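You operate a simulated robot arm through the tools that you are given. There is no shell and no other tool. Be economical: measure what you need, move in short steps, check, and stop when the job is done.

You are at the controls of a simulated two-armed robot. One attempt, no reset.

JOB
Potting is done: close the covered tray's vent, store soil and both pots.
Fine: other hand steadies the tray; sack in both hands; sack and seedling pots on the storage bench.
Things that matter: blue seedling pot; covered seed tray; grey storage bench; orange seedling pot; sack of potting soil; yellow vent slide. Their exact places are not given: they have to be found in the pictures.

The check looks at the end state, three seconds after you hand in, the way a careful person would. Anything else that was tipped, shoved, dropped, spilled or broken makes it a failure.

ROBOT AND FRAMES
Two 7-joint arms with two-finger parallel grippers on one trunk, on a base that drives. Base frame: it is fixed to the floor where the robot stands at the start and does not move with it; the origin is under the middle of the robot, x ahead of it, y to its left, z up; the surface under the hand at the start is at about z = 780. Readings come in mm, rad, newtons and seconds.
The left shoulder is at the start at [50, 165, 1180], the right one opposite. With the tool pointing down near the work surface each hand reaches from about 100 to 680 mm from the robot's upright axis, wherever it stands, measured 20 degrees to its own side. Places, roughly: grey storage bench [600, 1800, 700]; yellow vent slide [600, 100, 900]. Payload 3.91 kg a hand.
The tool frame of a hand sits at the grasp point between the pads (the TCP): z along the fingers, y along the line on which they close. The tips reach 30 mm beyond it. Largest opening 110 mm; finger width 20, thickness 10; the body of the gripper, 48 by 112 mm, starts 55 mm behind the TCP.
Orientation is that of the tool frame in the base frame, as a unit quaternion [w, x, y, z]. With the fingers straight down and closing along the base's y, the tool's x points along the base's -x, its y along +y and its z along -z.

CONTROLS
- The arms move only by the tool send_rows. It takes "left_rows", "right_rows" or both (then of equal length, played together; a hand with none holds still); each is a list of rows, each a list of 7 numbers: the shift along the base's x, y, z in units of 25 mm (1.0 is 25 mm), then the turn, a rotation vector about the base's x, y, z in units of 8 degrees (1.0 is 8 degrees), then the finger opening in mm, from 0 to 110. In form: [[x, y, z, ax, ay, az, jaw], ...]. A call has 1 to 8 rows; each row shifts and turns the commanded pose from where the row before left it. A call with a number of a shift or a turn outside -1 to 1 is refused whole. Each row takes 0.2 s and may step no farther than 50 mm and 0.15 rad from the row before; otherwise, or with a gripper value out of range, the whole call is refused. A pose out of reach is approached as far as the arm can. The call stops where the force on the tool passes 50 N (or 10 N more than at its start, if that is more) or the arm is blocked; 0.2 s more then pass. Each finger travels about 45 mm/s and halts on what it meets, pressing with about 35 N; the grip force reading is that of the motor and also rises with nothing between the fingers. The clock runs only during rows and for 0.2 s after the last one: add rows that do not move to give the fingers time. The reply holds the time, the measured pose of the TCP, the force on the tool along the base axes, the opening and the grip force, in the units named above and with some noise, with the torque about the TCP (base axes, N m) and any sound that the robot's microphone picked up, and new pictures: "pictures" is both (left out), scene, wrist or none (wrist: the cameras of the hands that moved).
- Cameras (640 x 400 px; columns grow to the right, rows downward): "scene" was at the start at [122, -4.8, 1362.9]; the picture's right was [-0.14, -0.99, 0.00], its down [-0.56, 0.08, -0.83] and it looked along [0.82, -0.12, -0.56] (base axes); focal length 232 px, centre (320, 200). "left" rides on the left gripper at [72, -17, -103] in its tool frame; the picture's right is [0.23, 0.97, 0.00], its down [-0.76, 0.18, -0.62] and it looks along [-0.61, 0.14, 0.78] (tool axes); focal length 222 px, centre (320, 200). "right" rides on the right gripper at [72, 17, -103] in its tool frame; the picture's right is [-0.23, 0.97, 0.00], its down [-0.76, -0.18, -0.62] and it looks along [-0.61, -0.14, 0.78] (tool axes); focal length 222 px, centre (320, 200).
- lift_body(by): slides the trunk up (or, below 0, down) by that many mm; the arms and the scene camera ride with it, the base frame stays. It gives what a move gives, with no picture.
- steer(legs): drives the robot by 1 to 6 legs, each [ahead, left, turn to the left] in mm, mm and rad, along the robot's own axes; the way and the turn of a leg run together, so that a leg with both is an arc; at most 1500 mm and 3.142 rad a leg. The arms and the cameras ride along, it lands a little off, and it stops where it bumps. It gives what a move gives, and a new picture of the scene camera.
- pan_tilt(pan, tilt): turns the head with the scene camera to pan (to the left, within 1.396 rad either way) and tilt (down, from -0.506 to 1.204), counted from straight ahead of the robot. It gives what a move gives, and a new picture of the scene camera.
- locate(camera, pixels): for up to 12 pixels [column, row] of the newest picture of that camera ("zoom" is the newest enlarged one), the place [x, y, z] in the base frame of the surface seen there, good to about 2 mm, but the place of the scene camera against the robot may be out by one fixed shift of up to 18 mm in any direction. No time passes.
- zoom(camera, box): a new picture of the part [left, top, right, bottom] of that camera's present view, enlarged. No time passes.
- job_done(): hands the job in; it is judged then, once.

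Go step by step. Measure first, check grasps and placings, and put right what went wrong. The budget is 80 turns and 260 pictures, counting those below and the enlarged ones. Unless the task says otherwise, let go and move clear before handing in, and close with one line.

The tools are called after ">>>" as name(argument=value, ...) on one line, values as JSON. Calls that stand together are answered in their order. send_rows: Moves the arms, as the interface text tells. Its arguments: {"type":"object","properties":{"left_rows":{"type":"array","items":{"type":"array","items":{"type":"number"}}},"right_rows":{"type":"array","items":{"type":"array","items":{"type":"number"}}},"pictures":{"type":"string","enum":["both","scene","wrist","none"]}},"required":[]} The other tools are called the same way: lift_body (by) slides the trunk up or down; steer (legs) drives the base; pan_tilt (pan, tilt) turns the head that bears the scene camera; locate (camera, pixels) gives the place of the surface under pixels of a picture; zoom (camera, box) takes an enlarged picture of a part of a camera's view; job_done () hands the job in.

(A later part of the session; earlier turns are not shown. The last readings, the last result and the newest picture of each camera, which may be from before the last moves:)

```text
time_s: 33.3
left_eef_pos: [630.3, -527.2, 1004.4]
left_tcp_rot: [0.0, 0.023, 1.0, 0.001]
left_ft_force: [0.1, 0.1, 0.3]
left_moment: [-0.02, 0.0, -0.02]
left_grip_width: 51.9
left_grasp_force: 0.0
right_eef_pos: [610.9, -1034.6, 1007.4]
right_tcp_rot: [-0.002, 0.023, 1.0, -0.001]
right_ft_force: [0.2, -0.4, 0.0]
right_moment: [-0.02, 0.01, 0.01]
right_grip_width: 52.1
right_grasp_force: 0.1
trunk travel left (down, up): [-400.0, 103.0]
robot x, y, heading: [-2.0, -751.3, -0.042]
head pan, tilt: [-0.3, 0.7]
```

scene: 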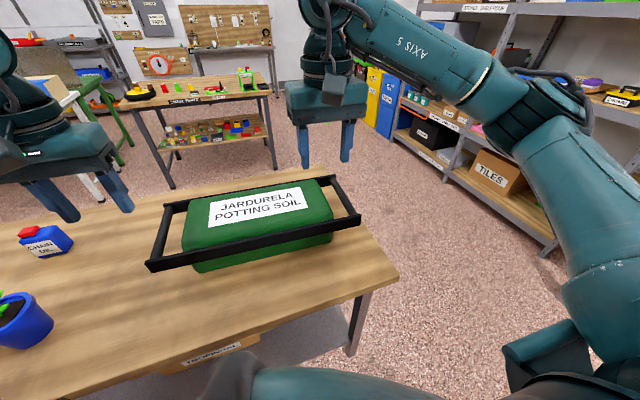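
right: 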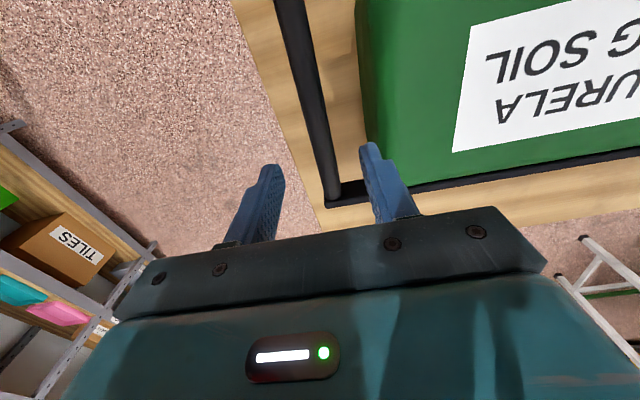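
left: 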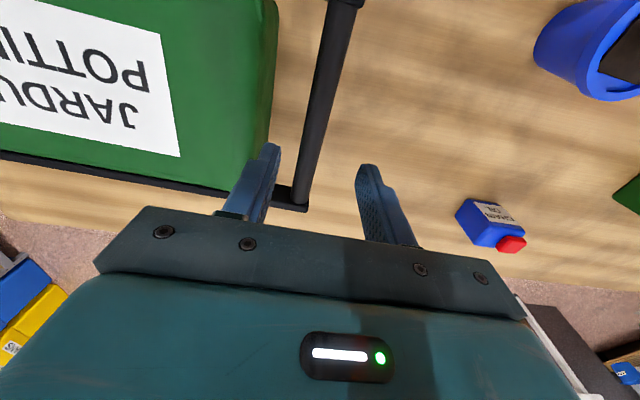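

>>> locate(camera="left", pixels=[[330, 60], [318, 120], [308, 165], [346, 5], [300, 195], [290, 205], [268, 100], [265, 130]])

>>> locate(camera="right", pixels=[[308, 70], [318, 120], [328, 170], [295, 15], [345, 190], [370, 100], [378, 140]])

```text
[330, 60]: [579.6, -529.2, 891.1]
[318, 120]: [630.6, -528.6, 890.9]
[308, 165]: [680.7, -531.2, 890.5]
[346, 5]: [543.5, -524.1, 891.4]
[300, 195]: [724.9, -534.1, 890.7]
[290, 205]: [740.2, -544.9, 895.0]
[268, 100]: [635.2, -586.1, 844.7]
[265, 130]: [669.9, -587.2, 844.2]
```

```text
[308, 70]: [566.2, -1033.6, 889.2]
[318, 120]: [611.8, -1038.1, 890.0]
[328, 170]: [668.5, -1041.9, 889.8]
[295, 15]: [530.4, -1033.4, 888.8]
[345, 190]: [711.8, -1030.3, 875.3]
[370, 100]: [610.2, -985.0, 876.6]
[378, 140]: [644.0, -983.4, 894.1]
```

Alignment is within 3 mm. I'll make small corrections, lower to z≈878 and look before closing.

>>> send_rows(left_rows=[[0.12, -0.05, -0.85, 0, 0, 0, 52], [0.12, -0.05, -0.85, 0, 0, 0, 52], [0, 0, -0.85, 0, 0, 0, 52], [0, 0, -0.85, 0, 0, 0, 52], [0, 0, -0.85, 0, 0, 0, 52], [0, 0, -0.82, 0, 0, 0, 52], [0, 0, 0, 0, 0, 0, 52]], right_rows=[[0, -0.05, -0.85, 0, 0, 0, 52], [0, -0.05, -0.85, 0, 0, 0, 52], [0, 0, -0.85, 0, 0, 0, 52], [0, 0, -0.85, 0, 0, 0, 52], [0, 0, -0.85, 0, 0, 0, 52], [0, 0, -0.85, 0, 0, 0, 52], [0, 0, 0, 0, 0, 0, 52]], pictures="wrist")

```text
time_s: 34.9
left_eef_pos: [635.3, -533.3, 881.0]
left_tcp_rot: [-0.001, 0.023, 1.0, 0.001]
left_ft_force: [-0.6, -0.4, 0.1]
left_moment: [-0.01, 0.02, -0.02]
left_grip_width: 52.1
left_grasp_force: 0.1
right_eef_pos: [609.1, -1035.9, 881.2]
right_tcp_rot: [0.0, 0.023, 1.0, 0.0]
right_ft_force: [-0.6, -0.7, 0.0]
right_moment: [-0.01, -0.01, -0.01]
right_grip_width: 52.0
right_grasp_force: 0.2
trunk travel left (down, up): [-400.0, 103.0]
robot x, y, heading: [-4.4, -748.6, -0.041]
head pan, tilt: [-0.3, 0.7]
```

right: 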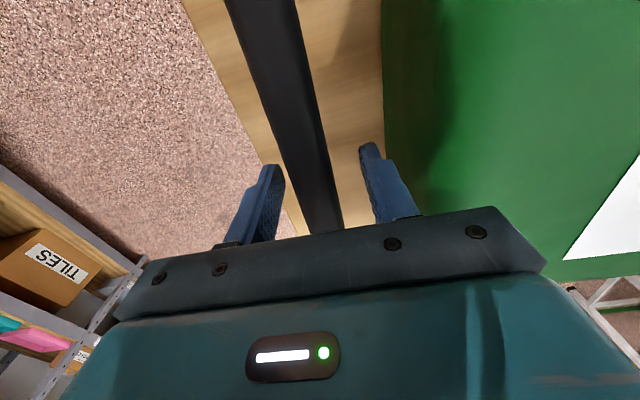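
left: 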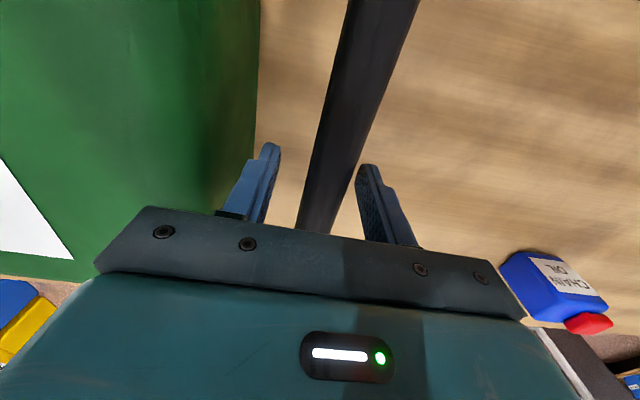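

Both bars lie between the fingers. I'll lower 3 mm more and close both.

>>> send_rows(left_rows=[[0, 0, -0.15, 0, 0, 0, 45], [0, 0, 0, 0, 0, 0, 25], [0, 0, 0, 0, 0, 0, 10], [0, 0, 0, 0, 0, 0, 0], [0, 0, 0, 0, 0, 0, 0], [0, 0, 0, 0, 0, 0, 0]], right_rows=[[0, 0, -0.15, 0, 0, 0, 45], [0, 0, 0, 0, 0, 0, 25], [0, 0, 0, 0, 0, 0, 10], [0, 0, 0, 0, 0, 0, 0], [0, 0, 0, 0, 0, 0, 0], [0, 0, 0, 0, 0, 0, 0]], pictures="none")

>>> send_rows(left_rows=[[0, 0, 0.2, 0, 0, 0, 0], [0, 0, 0.4, 0, 0, 0, 0], [0, 0, 0.4, 0, 0, 0, 0], [0, 0, 0, 0, 0, 0, 0]], right_rows=[[0, 0, 0.2, 0, 0, 0, 0], [0, 0, 0.4, 0, 0, 0, 0], [0, 0, 0.4, 0, 0, 0, 0], [0, 0, 0, 0, 0, 0, 0]])

```text
time_s: 36.3
left_eef_pos: [636.2, -530.8, 876.5]
left_tcp_rot: [0.001, 0.021, 1.0, 0.001]
left_ft_force: [1.1, 19.7, 1.7]
left_moment: [-0.12, -0.4, -0.64]
left_grip_width: 23.7
left_grasp_force: 34.7
right_eef_pos: [609.6, -1038.9, 876.1]
right_tcp_rot: [0.0, 0.025, 1.0, -0.001]
right_ft_force: [0.3, -17.5, 0.0]
right_moment: [0.03, -0.24, -0.19]
right_grip_width: 23.7
right_grasp_force: 35.3
trunk travel left (down, up): [-400.0, 103.0]
robot x, y, heading: [-1.7, -753.4, -0.044]
head pan, tilt: [-0.3, 0.7]
```

```text
time_s: 37.3
left_eef_pos: [635.9, -531.0, 903.5]
left_tcp_rot: [0.001, 0.021, 1.0, 0.002]
left_ft_force: [1.9, 18.4, 6.2]
left_moment: [0.51, 0.41, -0.63]
left_grip_width: 23.6
left_grasp_force: 35.3
right_eef_pos: [609.0, -1039.6, 904.5]
right_tcp_rot: [0.002, 0.024, 1.0, -0.002]
right_ft_force: [2.1, -16.8, 6.7]
right_moment: [-0.43, 0.45, 0.02]
right_grip_width: 23.3
right_grasp_force: 35.2
trunk travel left (down, up): [-400.0, 103.0]
robot x, y, heading: [-1.4, -753.4, -0.046]
head pan, tilt: [-0.3, 0.7]
```

scene: 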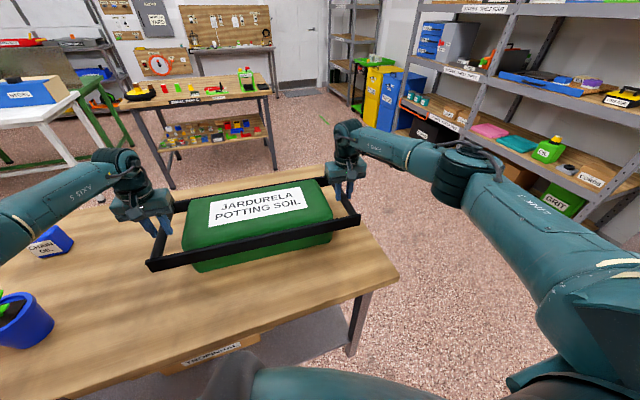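
right: 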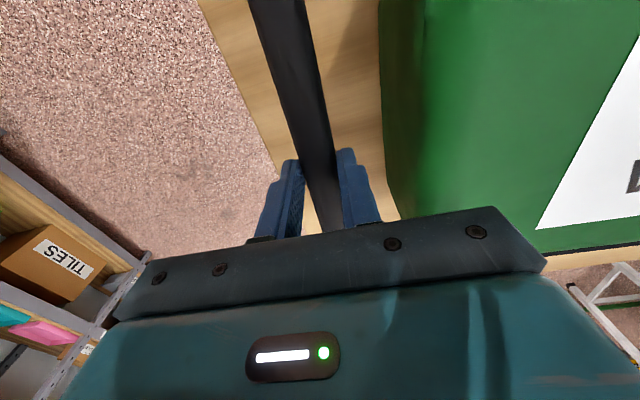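
left: 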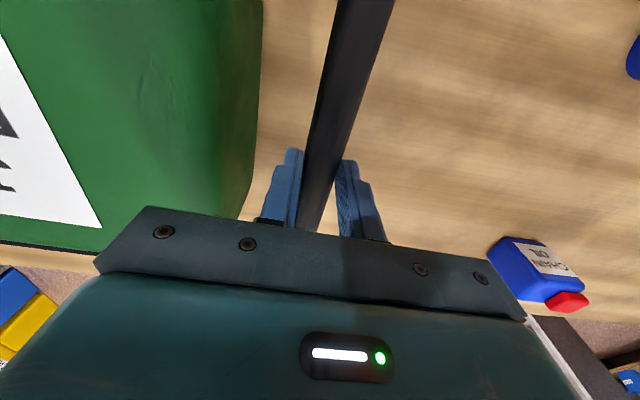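

The readings show a grip and a small lift. I'll check with points on the sack whether it has risen.

>>> locate(camera="scene", pixels=[[230, 244], [350, 219], [162, 225], [258, 205], [220, 268], [220, 275], [300, 250]])

>>> zoom(camera="scene", box=[110, 140, 400, 321])

```text
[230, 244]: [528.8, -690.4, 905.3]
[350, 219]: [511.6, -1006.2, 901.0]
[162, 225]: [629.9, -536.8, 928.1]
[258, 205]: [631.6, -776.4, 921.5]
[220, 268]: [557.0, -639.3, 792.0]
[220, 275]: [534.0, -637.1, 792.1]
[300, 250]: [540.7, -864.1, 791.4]
```

```text
2.21 times, centred on (255, 230) of scene
```

zoom: 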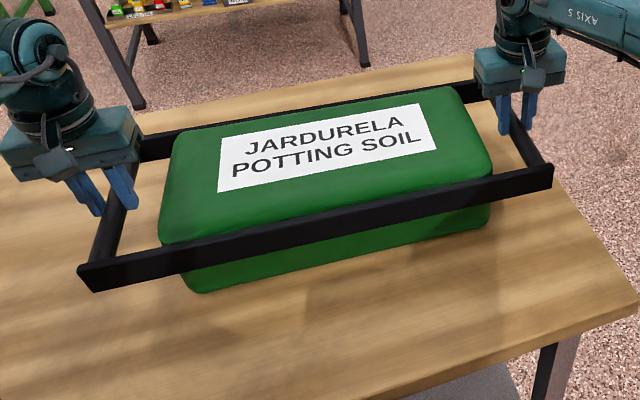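

The frame bars have risen about 25 mm while the sack body has not, so the frame has slack. I'll relax the sideways squeeze and lift a bit further to see.

>>> send_rows(left_rows=[[0, 0.08, 0.1, 0, 0, 0, 0], [0, 0.06, 0.3, 0, 0, 0, 0], [0, 0, 0.4, 0, 0, 0, 0], [0, 0, 0.4, 0, 0, 0, 0], [0, 0, 0, 0, 0, 0, 0]], right_rows=[[0, -0.08, 0.1, 0, 0, 0, 0], [0, -0.06, 0.3, 0, 0, 0, 0], [0, 0, 0.4, 0, 0, 0, 0], [0, 0, 0.4, 0, 0, 0, 0], [0, 0, 0, 0, 0, 0, 0]], pictures="scene")

>>> zoom(camera="scene", box=[110, 140, 400, 321])

```text
time_s: 38.5
left_eef_pos: [637.5, -530.0, 928.7]
left_tcp_rot: [-0.002, 0.025, 1.0, -0.001]
left_ft_force: [-1.1, -1.4, -11.3]
left_moment: [0.1, -0.12, -0.39]
left_grip_width: 24.0
left_grasp_force: 34.7
right_eef_pos: [609.9, -1038.8, 930.0]
right_tcp_rot: [-0.002, 0.021, 1.0, 0.002]
right_ft_force: [2.2, 1.6, -11.3]
right_moment: [0.0, 0.23, -0.51]
right_grip_width: 23.7
right_grasp_force: 34.8
trunk travel left (down, up): [-400.0, 103.0]
robot x, y, heading: [-0.4, -750.3, -0.046]
head pan, tilt: [-0.3, 0.7]
```

scene: 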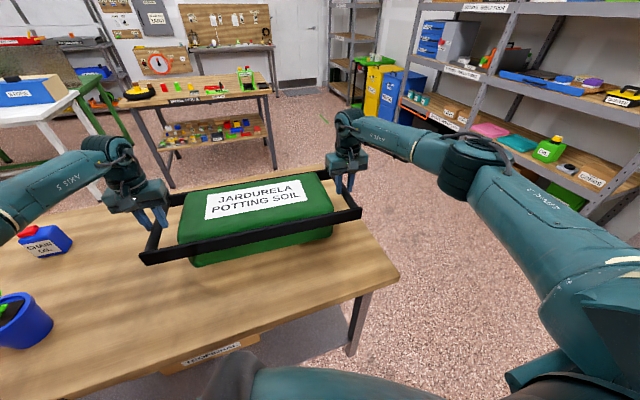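

```text
2.21 times, centred on (255, 230) of scene
```

zoom: 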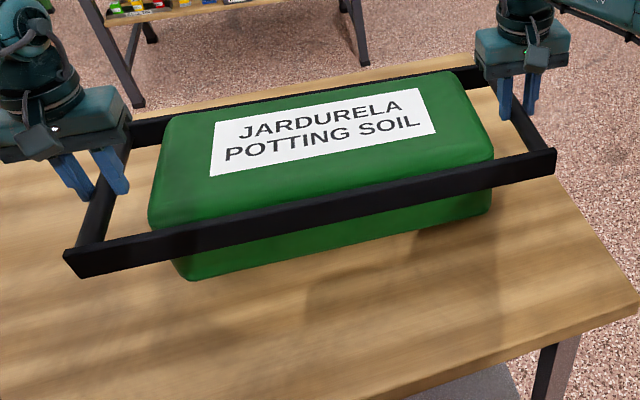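

Each hand now carries about 11 N and the sack is off the table. I'll raise the trunk 100 mm and the arms a further 75 mm while drawing the load in, so it clears everything on the table.

>>> lift_body(by=100)

>>> send_rows(left_rows=[[0, 0, 0.5, 0, 0, 0, 0], [0, 0, 0.5, 0, 0, 0, 0], [0, 0, 0.5, 0, 0, 0, 0], [-0.5, 0.023, 0.5, 0, 0, 0, 0], [-0.5, 0.023, 0.5, 0, 0, 0, 0], [-0.5, 0.023, 0.5, 0, 0, 0, 0], [-0.5, 0.023, 0, 0, 0, 0, 0], [-0.5, 0.023, 0, 0, 0, 0, 0]], right_rows=[[0, 0, 0.5, 0, 0, 0, 0], [0, 0, 0.5, 0, 0, 0, 0], [0, 0, 0.5, 0, 0, 0, 0], [-0.5, 0.023, 0.5, 0, 0, 0, 0], [-0.5, 0.023, 0.5, 0, 0, 0, 0], [-0.5, 0.023, 0.5, 0, 0, 0, 0], [-0.5, 0.023, 0, 0, 0, 0, 0], [-0.5, 0.023, 0, 0, 0, 0, 0]], pictures="scene")

>>> pan_tilt(pan=1.3, tilt=0.5)

```text
time_s: 39.8
left_eef_pos: [637.2, -529.5, 1029.1]
left_tcp_rot: [0.0, 0.023, 1.0, -0.001]
left_ft_force: [-2.3, -14.6, -11.2]
left_moment: [-0.41, 0.15, -0.21]
left_grip_width: 23.7
left_grasp_force: 34.8
right_eef_pos: [609.3, -1040.7, 1030.0]
right_tcp_rot: [-0.001, 0.022, 1.0, 0.001]
right_ft_force: [2.7, 14.1, -11.3]
right_moment: [0.3, -0.06, -0.42]
right_grip_width: 23.5
right_grasp_force: 35.2
trunk travel left (down, up): [-500.0, 3.0]
robot x, y, heading: [-3.7, -751.7, -0.043]
head pan, tilt: [-0.3, 0.7]
```

```text
time_s: 41.6
left_eef_pos: [574.8, -527.7, 1104.9]
left_tcp_rot: [0.0, 0.023, 1.0, -0.001]
left_ft_force: [-3.0, -15.8, -10.0]
left_moment: [-0.34, 0.0, -0.62]
left_grip_width: 24.0
left_grasp_force: 34.6
right_eef_pos: [547.9, -1036.1, 1105.2]
right_tcp_rot: [0.0, 0.023, 1.0, 0.0]
right_ft_force: [2.2, 15.6, -11.7]
right_moment: [0.2, 0.19, -0.52]
right_grip_width: 23.6
right_grasp_force: 34.7
trunk travel left (down, up): [-500.0, 3.0]
robot x, y, heading: [-1.3, -747.9, -0.043]
head pan, tilt: [-0.3, 0.7]
```

scene: 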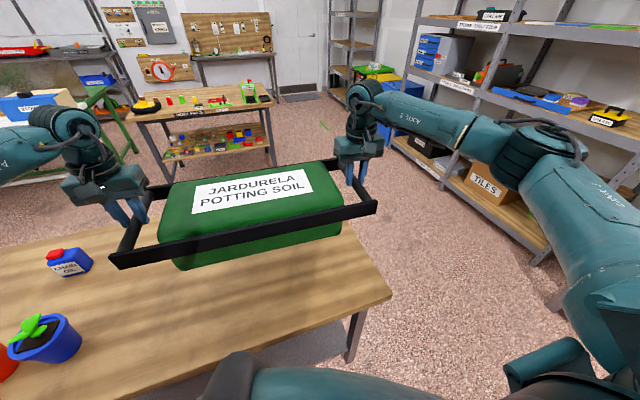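

```text
time_s: 43.3
left_eef_pos: [575.1, -526.5, 1103.7]
left_tcp_rot: [-0.002, 0.023, 1.0, -0.001]
left_ft_force: [-1.8, -17.9, -10.1]
left_moment: [-0.4, 0.14, -0.36]
left_grip_width: 23.7
left_grasp_force: 34.9
right_eef_pos: [547.8, -1035.8, 1105.2]
right_tcp_rot: [-0.002, 0.022, 1.0, 0.0]
right_ft_force: [3.0, 17.6, -10.4]
right_moment: [0.38, 0.03, -0.43]
right_grip_width: 23.9
right_grasp_force: 35.3
trunk travel left (down, up): [-500.0, 3.0]
robot x, y, heading: [-2.1, -751.7, -0.044]
head pan, tilt: [1.3, 0.499]
```

scene: 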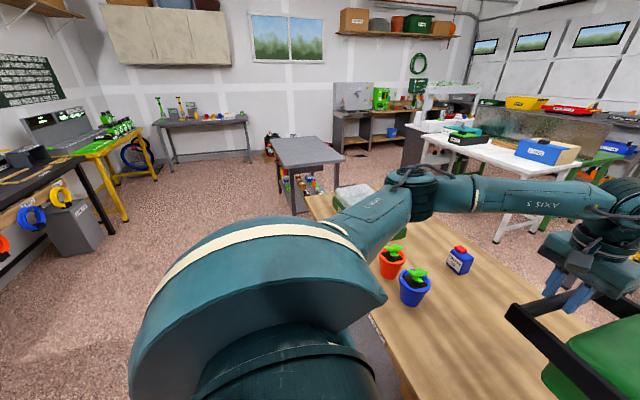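

The bench is visible at (270–345, 138–168). I'll locate its corners and ease out the internal tension.

>>> zoom(camera="scene", box=[240, 120, 400, 220])

>>> locate(camera="scene", pixels=[[274, 140], [318, 138], [342, 158], [286, 165], [300, 150], [325, 150], [296, 212], [281, 195], [150, 250], [60, 330], [250, 200]])

>>> send_rows(left_rows=[[0, -0.06, 0, 0, 0, 0, 0], [0, 0, 0, 0, 0, 0, 0]], right_rows=[[0, 0.06, 0, 0, 0, 0, 0], [0, 0, 0, 0, 0, 0, 0]], pictures="none")

```text
4.00 times, centred on (320, 170) of scene
```

zoom: 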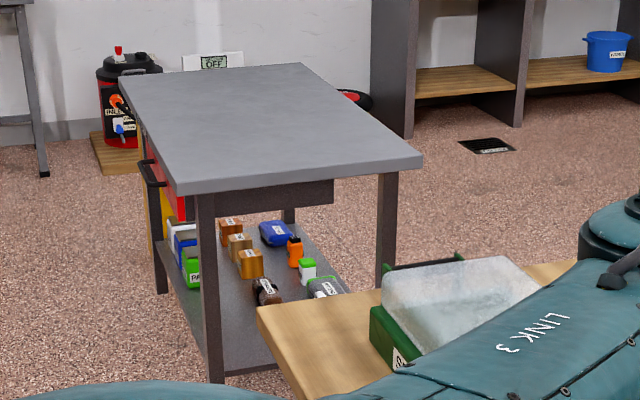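

```text
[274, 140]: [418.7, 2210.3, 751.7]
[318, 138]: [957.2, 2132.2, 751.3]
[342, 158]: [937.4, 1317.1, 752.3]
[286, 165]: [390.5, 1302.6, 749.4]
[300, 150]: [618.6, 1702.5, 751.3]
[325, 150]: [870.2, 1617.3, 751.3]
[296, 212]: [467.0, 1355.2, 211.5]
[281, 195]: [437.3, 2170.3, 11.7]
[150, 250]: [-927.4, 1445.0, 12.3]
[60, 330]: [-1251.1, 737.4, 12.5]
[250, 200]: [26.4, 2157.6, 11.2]
```

```text
time_s: 43.9
left_eef_pos: [575.1, -525.7, 1104.4]
left_tcp_rot: [-0.002, 0.023, 1.0, 0.0]
left_ft_force: [-1.6, -12.4, -10.2]
left_moment: [-0.37, 0.19, -0.46]
left_grip_width: 23.8
left_grasp_force: 35.0
right_eef_pos: [547.7, -1036.9, 1105.2]
right_tcp_rot: [-0.001, 0.024, 1.0, 0.0]
right_ft_force: [2.4, 13.3, -11.7]
right_moment: [0.32, -0.07, -0.28]
right_grip_width: 23.6
right_grasp_force: 35.5
trunk travel left (down, up): [-500.0, 3.0]
robot x, y, heading: [-2.4, -750.3, -0.044]
head pan, tilt: [1.3, 0.499]
```

The bench top is free: x≈390–950, y≈1300–2230, z≈740. The floor strip in front is clear too. I'll straighten and drive left with the sack held high.

>>> steer(legs=[[-20, 0, 0.044], [0, 1000, 0]])

>>> steer(legs=[[0, 1000, 0]])

```text
time_s: 53.2
left_eef_pos: [540.0, 485.1, 1104.1]
left_tcp_rot: [-0.001, -0.004, 1.0, -0.001]
left_ft_force: [-0.9, 2.8, -11.0]
left_moment: [0.09, 0.16, -0.38]
left_grip_width: 23.9
left_grasp_force: 35.0
right_eef_pos: [539.9, -24.5, 1104.9]
right_tcp_rot: [-0.001, -0.004, 1.0, 0.001]
right_ft_force: [1.3, -2.0, -11.5]
right_moment: [-0.09, 0.01, -0.39]
right_grip_width: 23.7
right_grasp_force: 34.9
trunk travel left (down, up): [-500.0, 3.0]
robot x, y, heading: [-23.4, 229.7, 0.01]
head pan, tilt: [1.3, 0.499]
```

scene: 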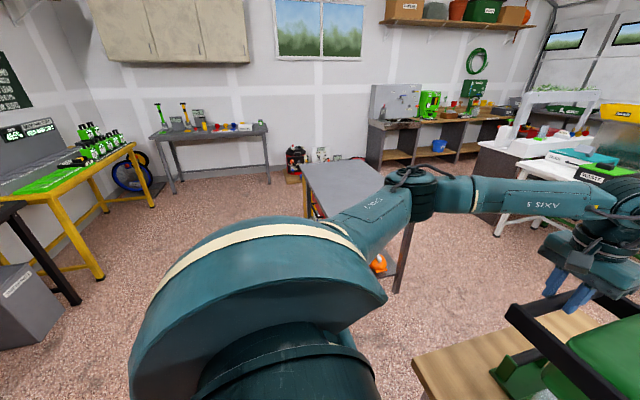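

```text
time_s: 62.4
left_eef_pos: [532.1, 1493.5, 1103.1]
left_tcp_rot: [-0.001, -0.004, 1.0, 0.0]
left_ft_force: [-1.2, -0.5, -10.4]
left_moment: [-0.04, 0.13, -0.4]
left_grip_width: 24.0
left_grasp_force: 34.9
right_eef_pos: [531.4, 983.9, 1105.3]
right_tcp_rot: [-0.002, -0.003, 1.0, 0.0]
right_ft_force: [1.3, 2.3, -10.4]
right_moment: [0.05, 0.03, -0.32]
right_grip_width: 23.6
right_grasp_force: 34.7
trunk travel left (down, up): [-500.0, 3.0]
robot x, y, heading: [-29.1, 1240.4, 0.007]
head pan, tilt: [1.3, 0.499]
```

scene: 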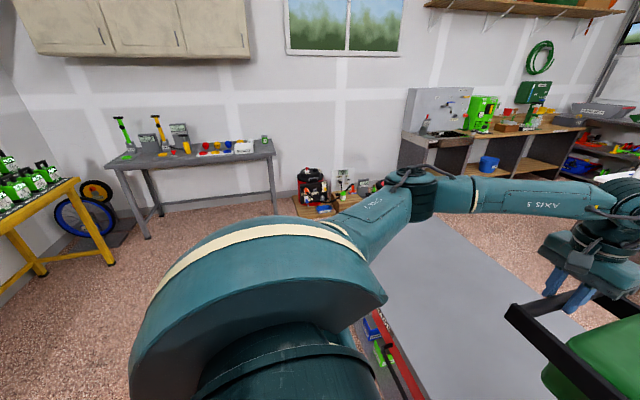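

>>> steer(legs=[[0, 660, -0.007]])

>>> pan_tilt(pan=0.0, tilt=0.8)

```text
time_s: 68.7
left_eef_pos: [537.9, 2143.6, 1103.6]
left_tcp_rot: [-0.001, 0.006, 1.0, 0.0]
left_ft_force: [-0.8, -1.4, -10.6]
left_moment: [-0.03, 0.08, -0.37]
left_grip_width: 24.0
left_grasp_force: 35.0
right_eef_pos: [527.8, 1633.2, 1104.9]
right_tcp_rot: [-0.001, 0.007, 1.0, 0.0]
right_ft_force: [1.2, 0.8, -11.2]
right_moment: [0.03, 0.07, -0.34]
right_grip_width: 23.3
right_grasp_force: 35.5
trunk travel left (down, up): [-500.0, 3.0]
robot x, y, heading: [-29.7, 1902.0, -0.009]
head pan, tilt: [1.3, 0.499]
```

scene: 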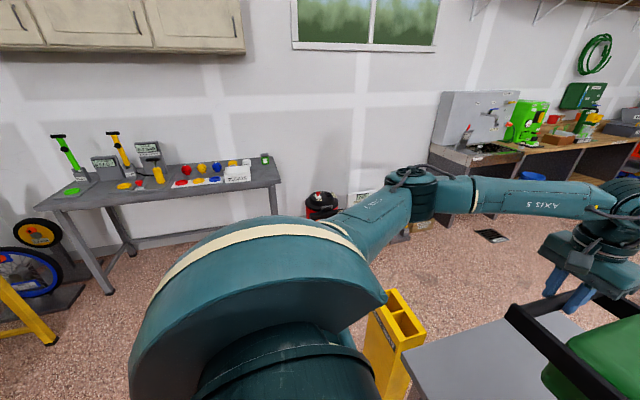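

```text
time_s: 70.1
left_eef_pos: [538.1, 2144.5, 1103.0]
left_tcp_rot: [-0.002, 0.006, 1.0, 0.0]
left_ft_force: [-1.7, -1.4, -9.9]
left_moment: [-0.07, 0.04, -0.44]
left_grip_width: 23.5
left_grasp_force: 35.0
right_eef_pos: [529.6, 1633.5, 1104.2]
right_tcp_rot: [-0.001, 0.006, 1.0, 0.0]
right_ft_force: [1.4, 1.7, -11.8]
right_moment: [-0.02, 0.09, -0.36]
right_grip_width: 23.7
right_grasp_force: 34.8
trunk travel left (down, up): [-500.0, 3.0]
robot x, y, heading: [-28.6, 1898.9, -0.01]
head pan, tilt: [0.0, 0.799]
```

scene: 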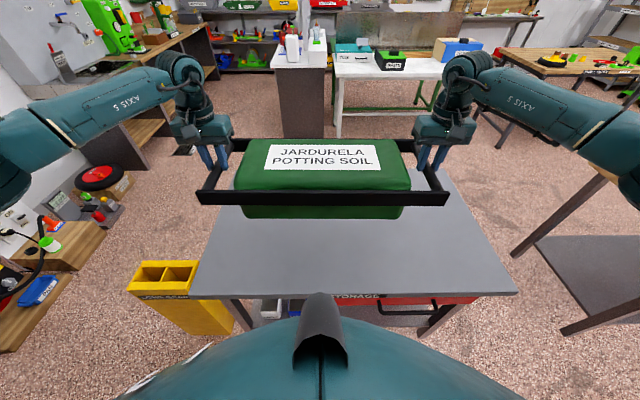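

>>> locate(camera="scene", pixels=[[195, 295], [513, 291], [450, 175], [245, 225], [225, 230], [350, 260], [470, 200], [212, 260], [320, 296], [409, 296]])

>>> zoom(camera="scene", box=[120, 120, 540, 382])

```text
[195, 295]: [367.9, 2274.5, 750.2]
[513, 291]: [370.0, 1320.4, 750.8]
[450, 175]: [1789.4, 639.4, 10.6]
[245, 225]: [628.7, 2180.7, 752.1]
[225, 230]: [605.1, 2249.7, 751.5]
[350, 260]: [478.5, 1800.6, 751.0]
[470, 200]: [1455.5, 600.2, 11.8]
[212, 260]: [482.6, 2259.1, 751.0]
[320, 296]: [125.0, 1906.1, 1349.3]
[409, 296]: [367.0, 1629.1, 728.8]
```

```text
1.52 times, centred on (330, 251) of scene
```

zoom: 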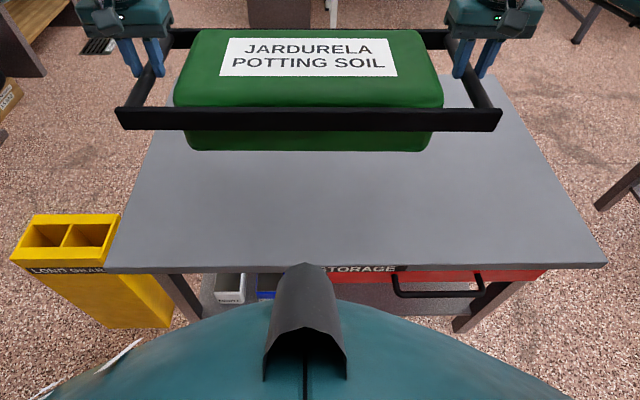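

The bench top is clear beneath the sack. I'll move the load 45 mm forward, lower the trunk 170 mm, then descend with the arms.

>>> send_rows(left_rows=[[0.6, 0, 0, 0, 0, 0, 0], [0.6, 0, 0, 0, 0, 0, 0], [0.6, 0, 0, 0, 0, 0, 0], [0, 0, 0, 0, 0, 0, 0]], right_rows=[[0.6, 0, 0, 0, 0, 0, 0], [0.6, 0, 0, 0, 0, 0, 0], [0.6, 0, 0, 0, 0, 0, 0], [0, 0, 0, 0, 0, 0, 0]], pictures="none")

>>> lift_body(by=-170)

>>> send_rows(left_rows=[[0, 0, -0.6, 0, 0, 0, 0], [0, 0, -0.6, 0, 0, 0, 0], [0, 0, -0.6, 0, 0, 0, 0], [0, 0, -0.4, 0, 0, 0, 0], [0, 0, 0, 0, 0, 0, 0]], right_rows=[[0, 0, -0.6, 0, 0, 0, 0], [0, 0, -0.6, 0, 0, 0, 0], [0, 0, -0.6, 0, 0, 0, 0], [0, 0, -0.4, 0, 0, 0, 0], [0, 0, 0, 0, 0, 0, 0]], pictures="both")

```text
time_s: 71.1
left_eef_pos: [583.3, 2143.7, 1104.7]
left_tcp_rot: [-0.001, 0.005, 1.0, -0.001]
left_ft_force: [-1.7, -3.5, -11.1]
left_moment: [-0.23, 0.17, -0.34]
left_grip_width: 23.8
left_grasp_force: 35.1
right_eef_pos: [574.4, 1634.0, 1103.9]
right_tcp_rot: [-0.002, 0.006, 1.0, 0.001]
right_ft_force: [1.9, 2.5, -10.7]
right_moment: [0.17, -0.08, -0.33]
right_grip_width: 23.6
right_grasp_force: 35.1
trunk travel left (down, up): [-500.0, 3.0]
robot x, y, heading: [-32.8, 1899.6, -0.011]
head pan, tilt: [0.0, 0.799]
```

```text
time_s: 73.0
left_eef_pos: [582.8, 2144.0, 934.5]
left_tcp_rot: [-0.001, 0.005, 1.0, -0.001]
left_ft_force: [-1.7, -4.0, -11.1]
left_moment: [-0.08, 0.14, -0.38]
left_grip_width: 23.7
left_grasp_force: 34.9
right_eef_pos: [572.6, 1633.5, 934.5]
right_tcp_rot: [-0.001, 0.007, 1.0, 0.0]
right_ft_force: [1.9, 4.0, -11.4]
right_moment: [0.09, -0.02, -0.29]
right_grip_width: 23.7
right_grasp_force: 34.7
trunk travel left (down, up): [-330.0, 173.0]
robot x, y, heading: [-30.4, 1904.3, -0.012]
head pan, tilt: [0.0, 0.799]
```

```text
time_s: 74.2
left_eef_pos: [582.9, 2144.3, 879.1]
left_tcp_rot: [-0.001, 0.006, 1.0, 0.0]
left_ft_force: [-1.2, -4.0, -11.3]
left_moment: [-0.11, 0.08, -0.37]
left_grip_width: 23.9
left_grasp_force: 35.0
right_eef_pos: [572.9, 1634.1, 878.5]
right_tcp_rot: [-0.002, 0.006, 1.0, 0.0]
right_ft_force: [1.2, 3.8, -10.9]
right_moment: [0.1, 0.01, -0.5]
right_grip_width: 23.5
right_grasp_force: 35.2
trunk travel left (down, up): [-330.0, 173.0]
robot x, y, heading: [-30.4, 1899.9, -0.01]
head pan, tilt: [0.0, 0.799]
```

scene: 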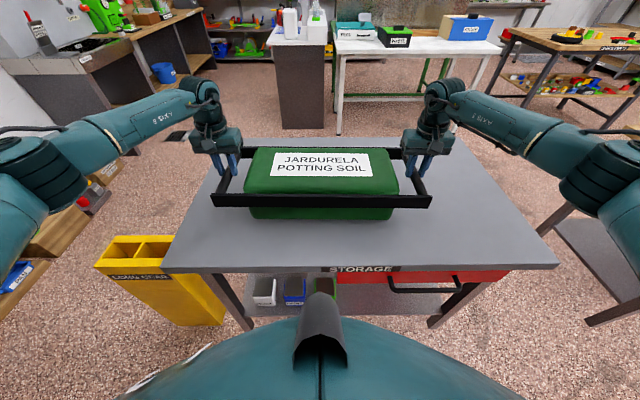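
right: 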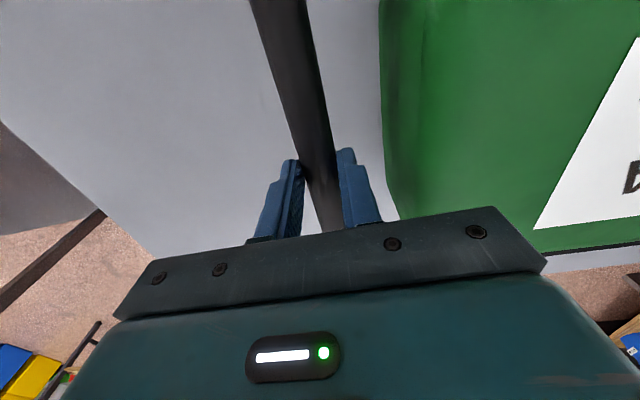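
left: 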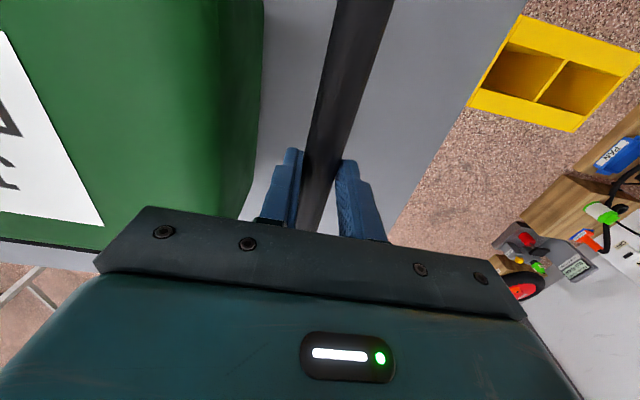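

>>> locate(camera="left", pixels=[[300, 80], [420, 80], [430, 30], [340, 100]])

>>> locate(camera="right", pixels=[[200, 80], [100, 80], [345, 80]])

>>> send_rows(left_rows=[[0, 0, -0.4, 0, 0, 0, 0], [0, 0, -0.4, 0, 0, 0, 0], [0, 0, -0.3, 0, 0, 0, 0], [0, 0, -0.2, 0, 0, 0, 0], [0, 0, -0.15, 0, 0, 0, 0], [0, 0, -0.12, 0, 0, 0, 0], [0, 0, 0, 0, 0, 0, 0]], right_rows=[[0, 0, -0.4, 0, 0, 0, 0], [0, 0, -0.4, 0, 0, 0, 0], [0, 0, -0.3, 0, 0, 0, 0], [0, 0, -0.2, 0, 0, 0, 0], [0, 0, -0.15, 0, 0, 0, 0], [0, 0, -0.12, 0, 0, 0, 0], [0, 0, 0, 0, 0, 0, 0]], pictures="scene")

```text
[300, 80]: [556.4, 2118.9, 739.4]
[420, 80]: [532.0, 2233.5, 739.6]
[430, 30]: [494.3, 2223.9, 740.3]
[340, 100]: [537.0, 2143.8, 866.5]
```

```text
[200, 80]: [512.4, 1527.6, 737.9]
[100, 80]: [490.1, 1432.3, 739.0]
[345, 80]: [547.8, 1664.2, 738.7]
```

```text
time_s: 75.8
left_eef_pos: [580.0, 2144.0, 848.1]
left_tcp_rot: [0.005, 0.006, 1.0, 0.0]
left_ft_force: [2.5, 2.9, 28.4]
left_moment: [0.02, -0.08, -0.72]
left_grip_width: 24.0
left_grasp_force: 34.9
right_eef_pos: [570.1, 1633.5, 848.0]
right_tcp_rot: [0.005, 0.006, 1.0, 0.0]
right_ft_force: [0.5, -0.3, 28.1]
right_moment: [0.0, 0.02, -0.57]
right_grip_width: 23.7
right_grasp_force: 35.0
trunk travel left (down, up): [-330.0, 173.0]
robot x, y, heading: [-33.4, 1902.4, -0.013]
head pan, tilt: [0.0, 0.799]
```

scene: 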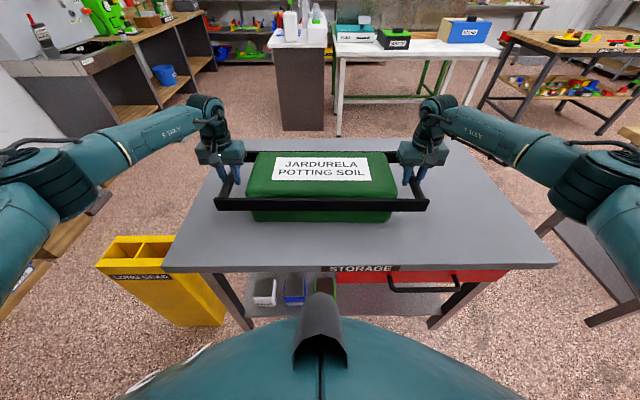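

Contact is made, with 28 N pressing down on each hand. I'll relieve a little and check that the sack sits flat.

>>> send_rows(left_rows=[[0, 0, 0.12, 0, 0, 0, 0], [0, 0, 0, 0, 0, 0, 0]], right_rows=[[0, 0, 0.12, 0, 0, 0, 0], [0, 0, 0, 0, 0, 0, 0]], pictures="wrist")

>>> zoom(camera="scene", box=[180, 120, 460, 295])

```text
time_s: 76.5
left_eef_pos: [580.0, 2144.4, 848.2]
left_tcp_rot: [0.003, 0.005, 1.0, 0.0]
left_ft_force: [1.1, 4.2, 19.0]
left_moment: [0.06, -0.79, -0.55]
left_grip_width: 24.1
left_grasp_force: 35.1
right_eef_pos: [570.4, 1634.6, 847.7]
right_tcp_rot: [0.002, 0.006, 1.0, -0.001]
right_ft_force: [1.3, 0.3, 19.4]
right_moment: [0.02, -0.85, -0.35]
right_grip_width: 23.5
right_grasp_force: 35.5
trunk travel left (down, up): [-330.0, 173.0]
robot x, y, heading: [-34.5, 1902.9, -0.016]
head pan, tilt: [0.0, 0.799]
```

right: 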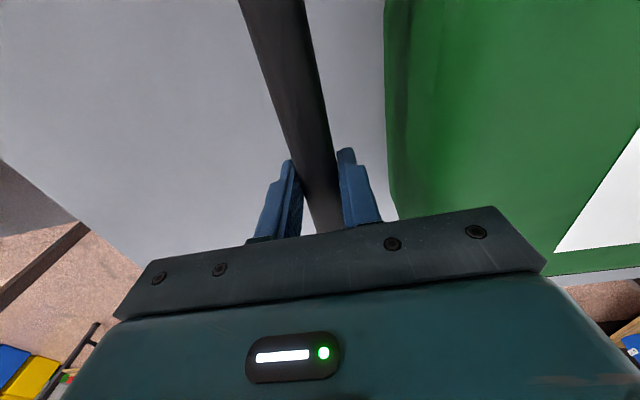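
left: 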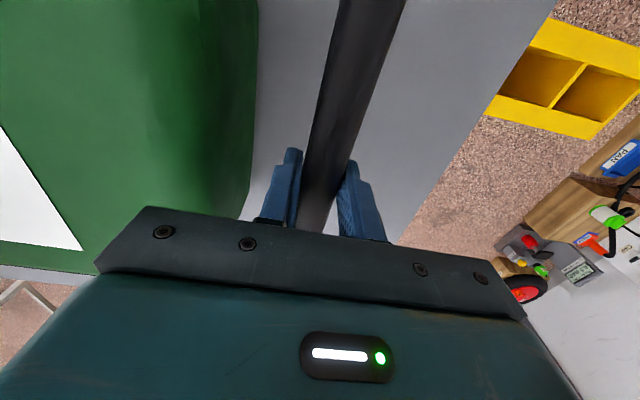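

```text
2.29 times, centred on (320, 208) of scene
```

zoom: 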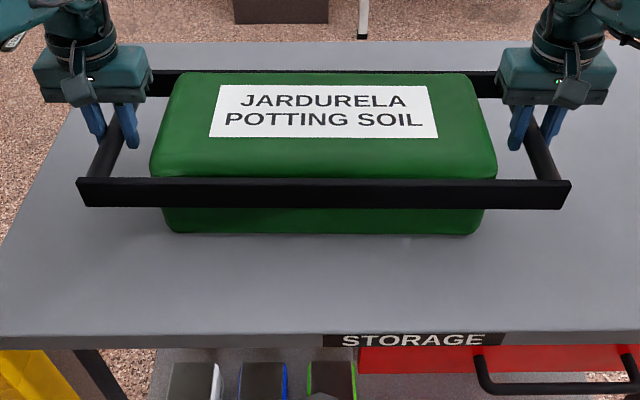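

The sack rests flat on the bench. I'll release slowly and rise straight up.

>>> send_rows(left_rows=[[0, 0, 0, 0, 0, 0, 35], [0, 0, 0, 0, 0, 0, 46], [0, 0, 0, 0, 0, 0, 50], [0, 0, 0.6, 0, 0, 0, 50], [0, 0, 1, 0, 0, 0, 50], [0, 0, 1, 0, 0, 0, 50], [0, 0, 1, 0, 0, 0, 50], [0, 0, 1, 0, 0, 0, 50]], right_rows=[[0, 0, 0, 0, 0, 0, 35], [0, 0, 0, 0, 0, 0, 46], [0, 0, 0, 0, 0, 0, 50], [0, 0, 0.6, 0, 0, 0, 50], [0, 0, 1, 0, 0, 0, 50], [0, 0, 1, 0, 0, 0, 50], [0, 0, 1, 0, 0, 0, 50], [0, 0, 1, 0, 0, 0, 50]])

```text
time_s: 78.2
left_eef_pos: [582.2, 2144.9, 960.9]
left_tcp_rot: [0.0, 0.006, 1.0, 0.0]
left_ft_force: [0.0, -0.6, -1.4]
left_moment: [0.01, -0.04, -0.02]
left_grip_width: 50.3
left_grasp_force: 0.0
right_eef_pos: [572.4, 1637.1, 958.9]
right_tcp_rot: [0.0, 0.006, 1.0, -0.001]
right_ft_force: [-0.3, -0.3, 1.0]
right_moment: [0.01, 0.01, 0.0]
right_grip_width: 50.0
right_grasp_force: 0.1
trunk travel left (down, up): [-330.0, 173.0]
robot x, y, heading: [-33.4, 1902.3, -0.011]
head pan, tilt: [0.0, 0.799]
```

scene: 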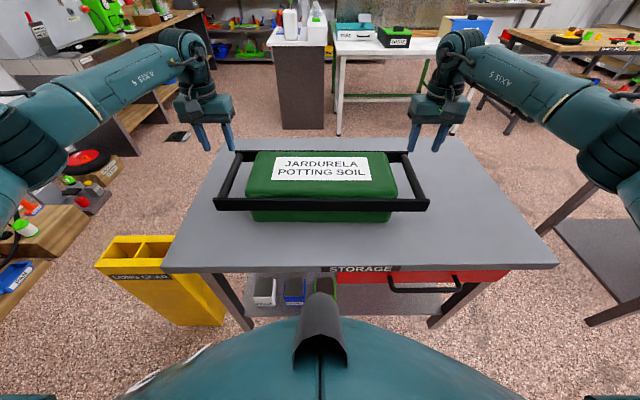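
right: 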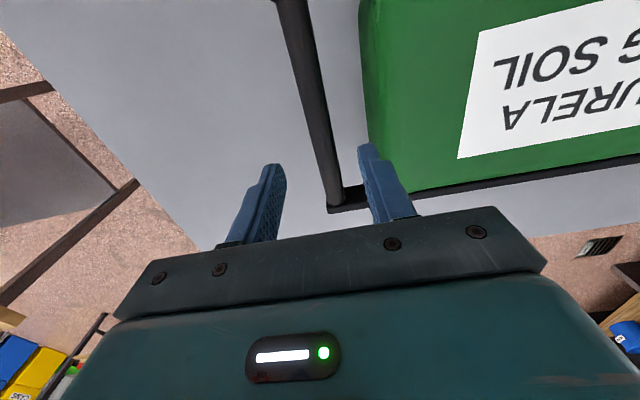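
left: 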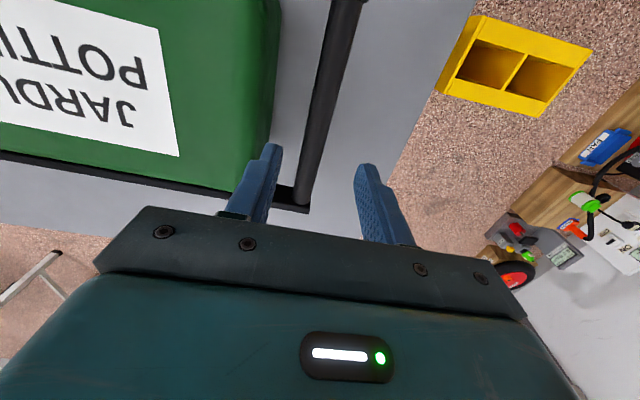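

The sack is stored. I'll raise the trunk and drive back to the pots.

>>> lift_body(by=170)

>>> send_rows(left_rows=[[-1, 0, 0, 0, 0, 0, 100], [-1, -0.5, 0, 0, 0, 0, 100], [-1, -0.5, 0, 0, 0, 0, 100], [-1, -1, 0, 0, 0, 0, 100], [-1, -1, 0, 0, 0, 0, 100], [0, 0, 0, 0, 0, 0, 100]], right_rows=[[-1, 0, 0, 0, 0, 0, 100], [-1, 0.5, 0, 0, 0, 0, 100], [-1, 0.5, 0, 0, 0, 0, 100], [-1, 1, 0, 0, 0, 0, 100], [-1, 1, 0, 0, 0, 0, 100], [0, 0, 0, 0, 0, 0, 100]], pictures="none")

>>> steer(legs=[[0, -1100, 0.011], [0, -980, 0]])

>>> send_rows(left_rows=[[0, 0, 0, 0, 0, 0, 100]], right_rows=[[0, 0, 0, 0, 0, 0, 100]])

```text
time_s: 80.2
left_eef_pos: [582.0, 2145.0, 1130.0]
left_tcp_rot: [0.0, 0.005, 1.0, 0.001]
left_ft_force: [-0.4, -0.1, -0.7]
left_moment: [0.01, 0.02, -0.02]
left_grip_width: 50.0
left_grasp_force: 0.1
right_eef_pos: [572.9, 1636.2, 1129.2]
right_tcp_rot: [-0.001, 0.006, 1.0, 0.001]
right_ft_force: [0.0, -0.3, -0.2]
right_moment: [0.01, 0.01, -0.02]
right_grip_width: 50.0
right_grasp_force: 0.1
trunk travel left (down, up): [-500.0, 3.0]
robot x, y, heading: [-31.0, 1899.4, -0.013]
head pan, tilt: [0.0, 0.799]
```

```text
time_s: 81.6
left_eef_pos: [456.5, 2071.5, 1128.2]
left_tcp_rot: [0.0, 0.005, 1.0, 0.0]
left_ft_force: [-0.1, 0.1, -0.5]
left_moment: [0.0, 0.0, 0.03]
left_grip_width: 99.9
left_grasp_force: 0.2
right_eef_pos: [448.7, 1710.4, 1129.0]
right_tcp_rot: [-0.001, 0.006, 1.0, 0.0]
right_ft_force: [0.2, 0.3, -0.1]
right_moment: [0.01, 0.01, 0.02]
right_grip_width: 100.0
right_grasp_force: 0.0
trunk travel left (down, up): [-500.0, 3.0]
robot x, y, heading: [-30.2, 1902.4, -0.007]
head pan, tilt: [0.0, 0.799]
```

```text
time_s: 100.0
left_eef_pos: [433.2, 2.0, 1129.7]
left_tcp_rot: [0.0, -0.001, 1.0, 0.0]
left_ft_force: [0.5, 0.7, 0.2]
left_moment: [0.0, 0.03, 0.02]
left_grip_width: 99.9
left_grasp_force: 0.0
right_eef_pos: [429.1, -357.8, 1127.8]
right_tcp_rot: [-0.001, -0.001, 1.0, 0.0]
right_ft_force: [0.5, -1.3, 1.0]
right_moment: [-0.04, -0.02, -0.02]
right_grip_width: 100.1
right_grasp_force: 0.1
trunk travel left (down, up): [-500.0, 3.0]
robot x, y, heading: [-50.6, -174.9, 0.0]
head pan, tilt: [0.0, 0.799]
```

scene: 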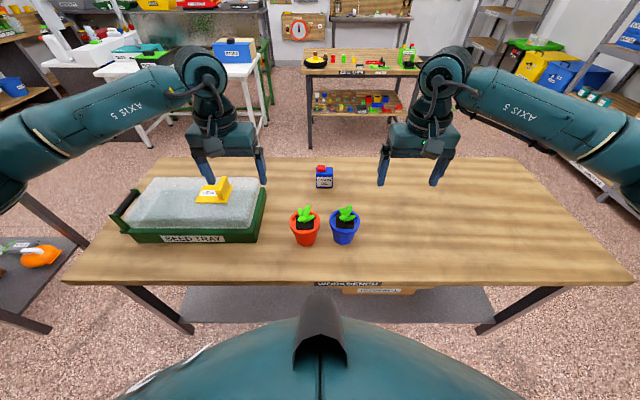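

```text
time_s: 100.4
left_eef_pos: [432.1, 2.8, 1129.0]
left_tcp_rot: [0.0, 0.0, 1.0, 0.0]
left_ft_force: [-0.1, 0.1, 0.6]
left_moment: [0.0, -0.06, 0.0]
left_grip_width: 99.7
left_grasp_force: 0.0
right_eef_pos: [430.4, -358.1, 1130.8]
right_tcp_rot: [-0.001, -0.001, 1.0, 0.0]
right_ft_force: [-0.3, -0.2, -0.1]
right_moment: [0.0, -0.01, 0.02]
right_grip_width: 99.9
right_grasp_force: 0.1
trunk travel left (down, up): [-500.0, 3.0]
robot x, y, heading: [-52.6, -172.3, 0.003]
head pan, tilt: [0.0, 0.799]
```

scene: 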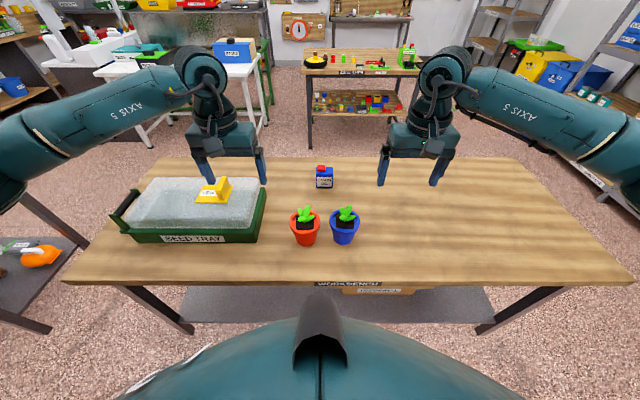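
right: 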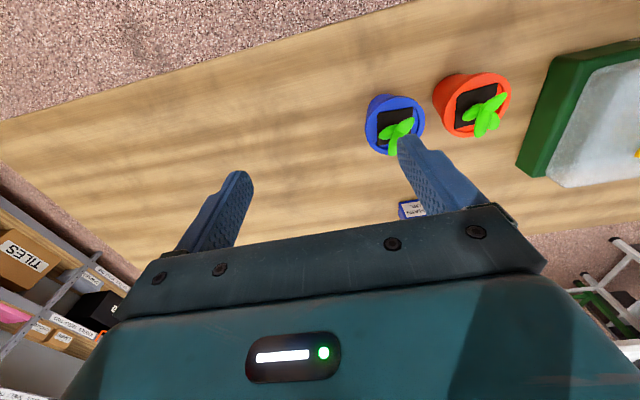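
left: 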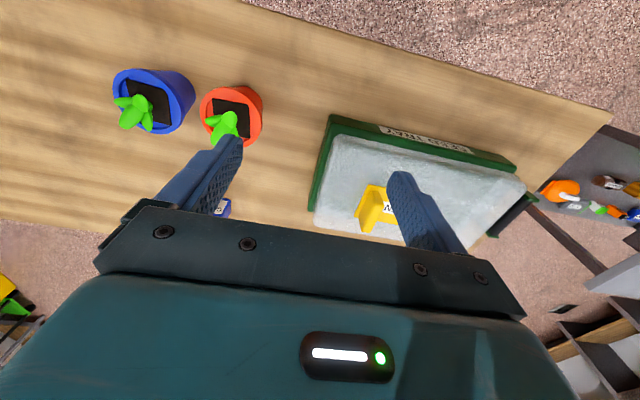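

>>> locate(camera="right", pixels=[[366, 120], [425, 120], [390, 98], [385, 152], [400, 130], [404, 124], [434, 95], [511, 95], [470, 75], [465, 135], [485, 115], [500, 97]])

>>> locate(camera="left", pixels=[[202, 110], [262, 120], [232, 88], [240, 143], [222, 130], [210, 122], [115, 85], [165, 130], [140, 70], [132, 112], [150, 130], [120, 120]])

>>> zoom(camera="scene", box=[270, 190, 382, 260])

>>> zoom(camera="left", box=[80, 50, 304, 190])

```text
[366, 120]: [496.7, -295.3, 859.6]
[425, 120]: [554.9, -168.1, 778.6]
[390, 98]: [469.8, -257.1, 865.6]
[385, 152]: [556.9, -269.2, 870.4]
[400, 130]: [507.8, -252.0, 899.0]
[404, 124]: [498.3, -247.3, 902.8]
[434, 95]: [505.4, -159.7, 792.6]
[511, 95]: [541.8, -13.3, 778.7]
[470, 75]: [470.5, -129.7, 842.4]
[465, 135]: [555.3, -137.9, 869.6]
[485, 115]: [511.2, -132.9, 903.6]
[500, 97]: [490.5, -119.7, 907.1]
```

```text
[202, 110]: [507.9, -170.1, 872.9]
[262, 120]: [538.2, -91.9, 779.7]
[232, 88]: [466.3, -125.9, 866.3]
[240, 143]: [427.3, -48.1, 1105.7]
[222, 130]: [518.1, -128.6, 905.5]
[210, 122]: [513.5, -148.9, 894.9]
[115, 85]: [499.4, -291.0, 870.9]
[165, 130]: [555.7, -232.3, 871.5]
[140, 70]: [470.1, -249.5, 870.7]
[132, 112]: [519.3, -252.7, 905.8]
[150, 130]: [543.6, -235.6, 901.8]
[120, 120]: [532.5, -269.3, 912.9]
```

```text
5.71 times, centred on (326, 225) of scene
```

zoom: 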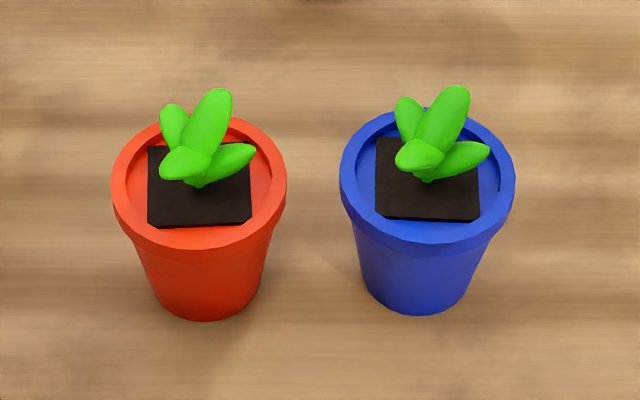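

```text
2.86 times, centred on (192, 120) of left
```

zoom: 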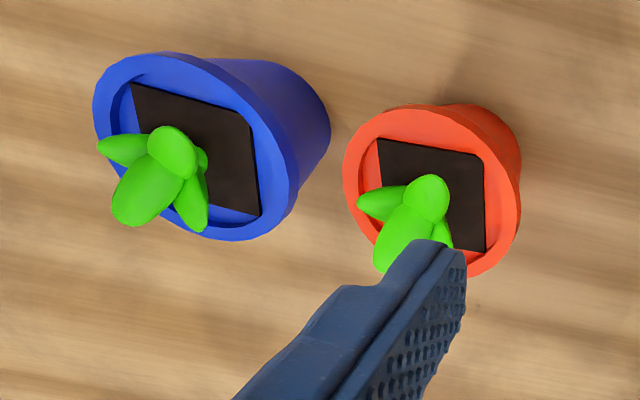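

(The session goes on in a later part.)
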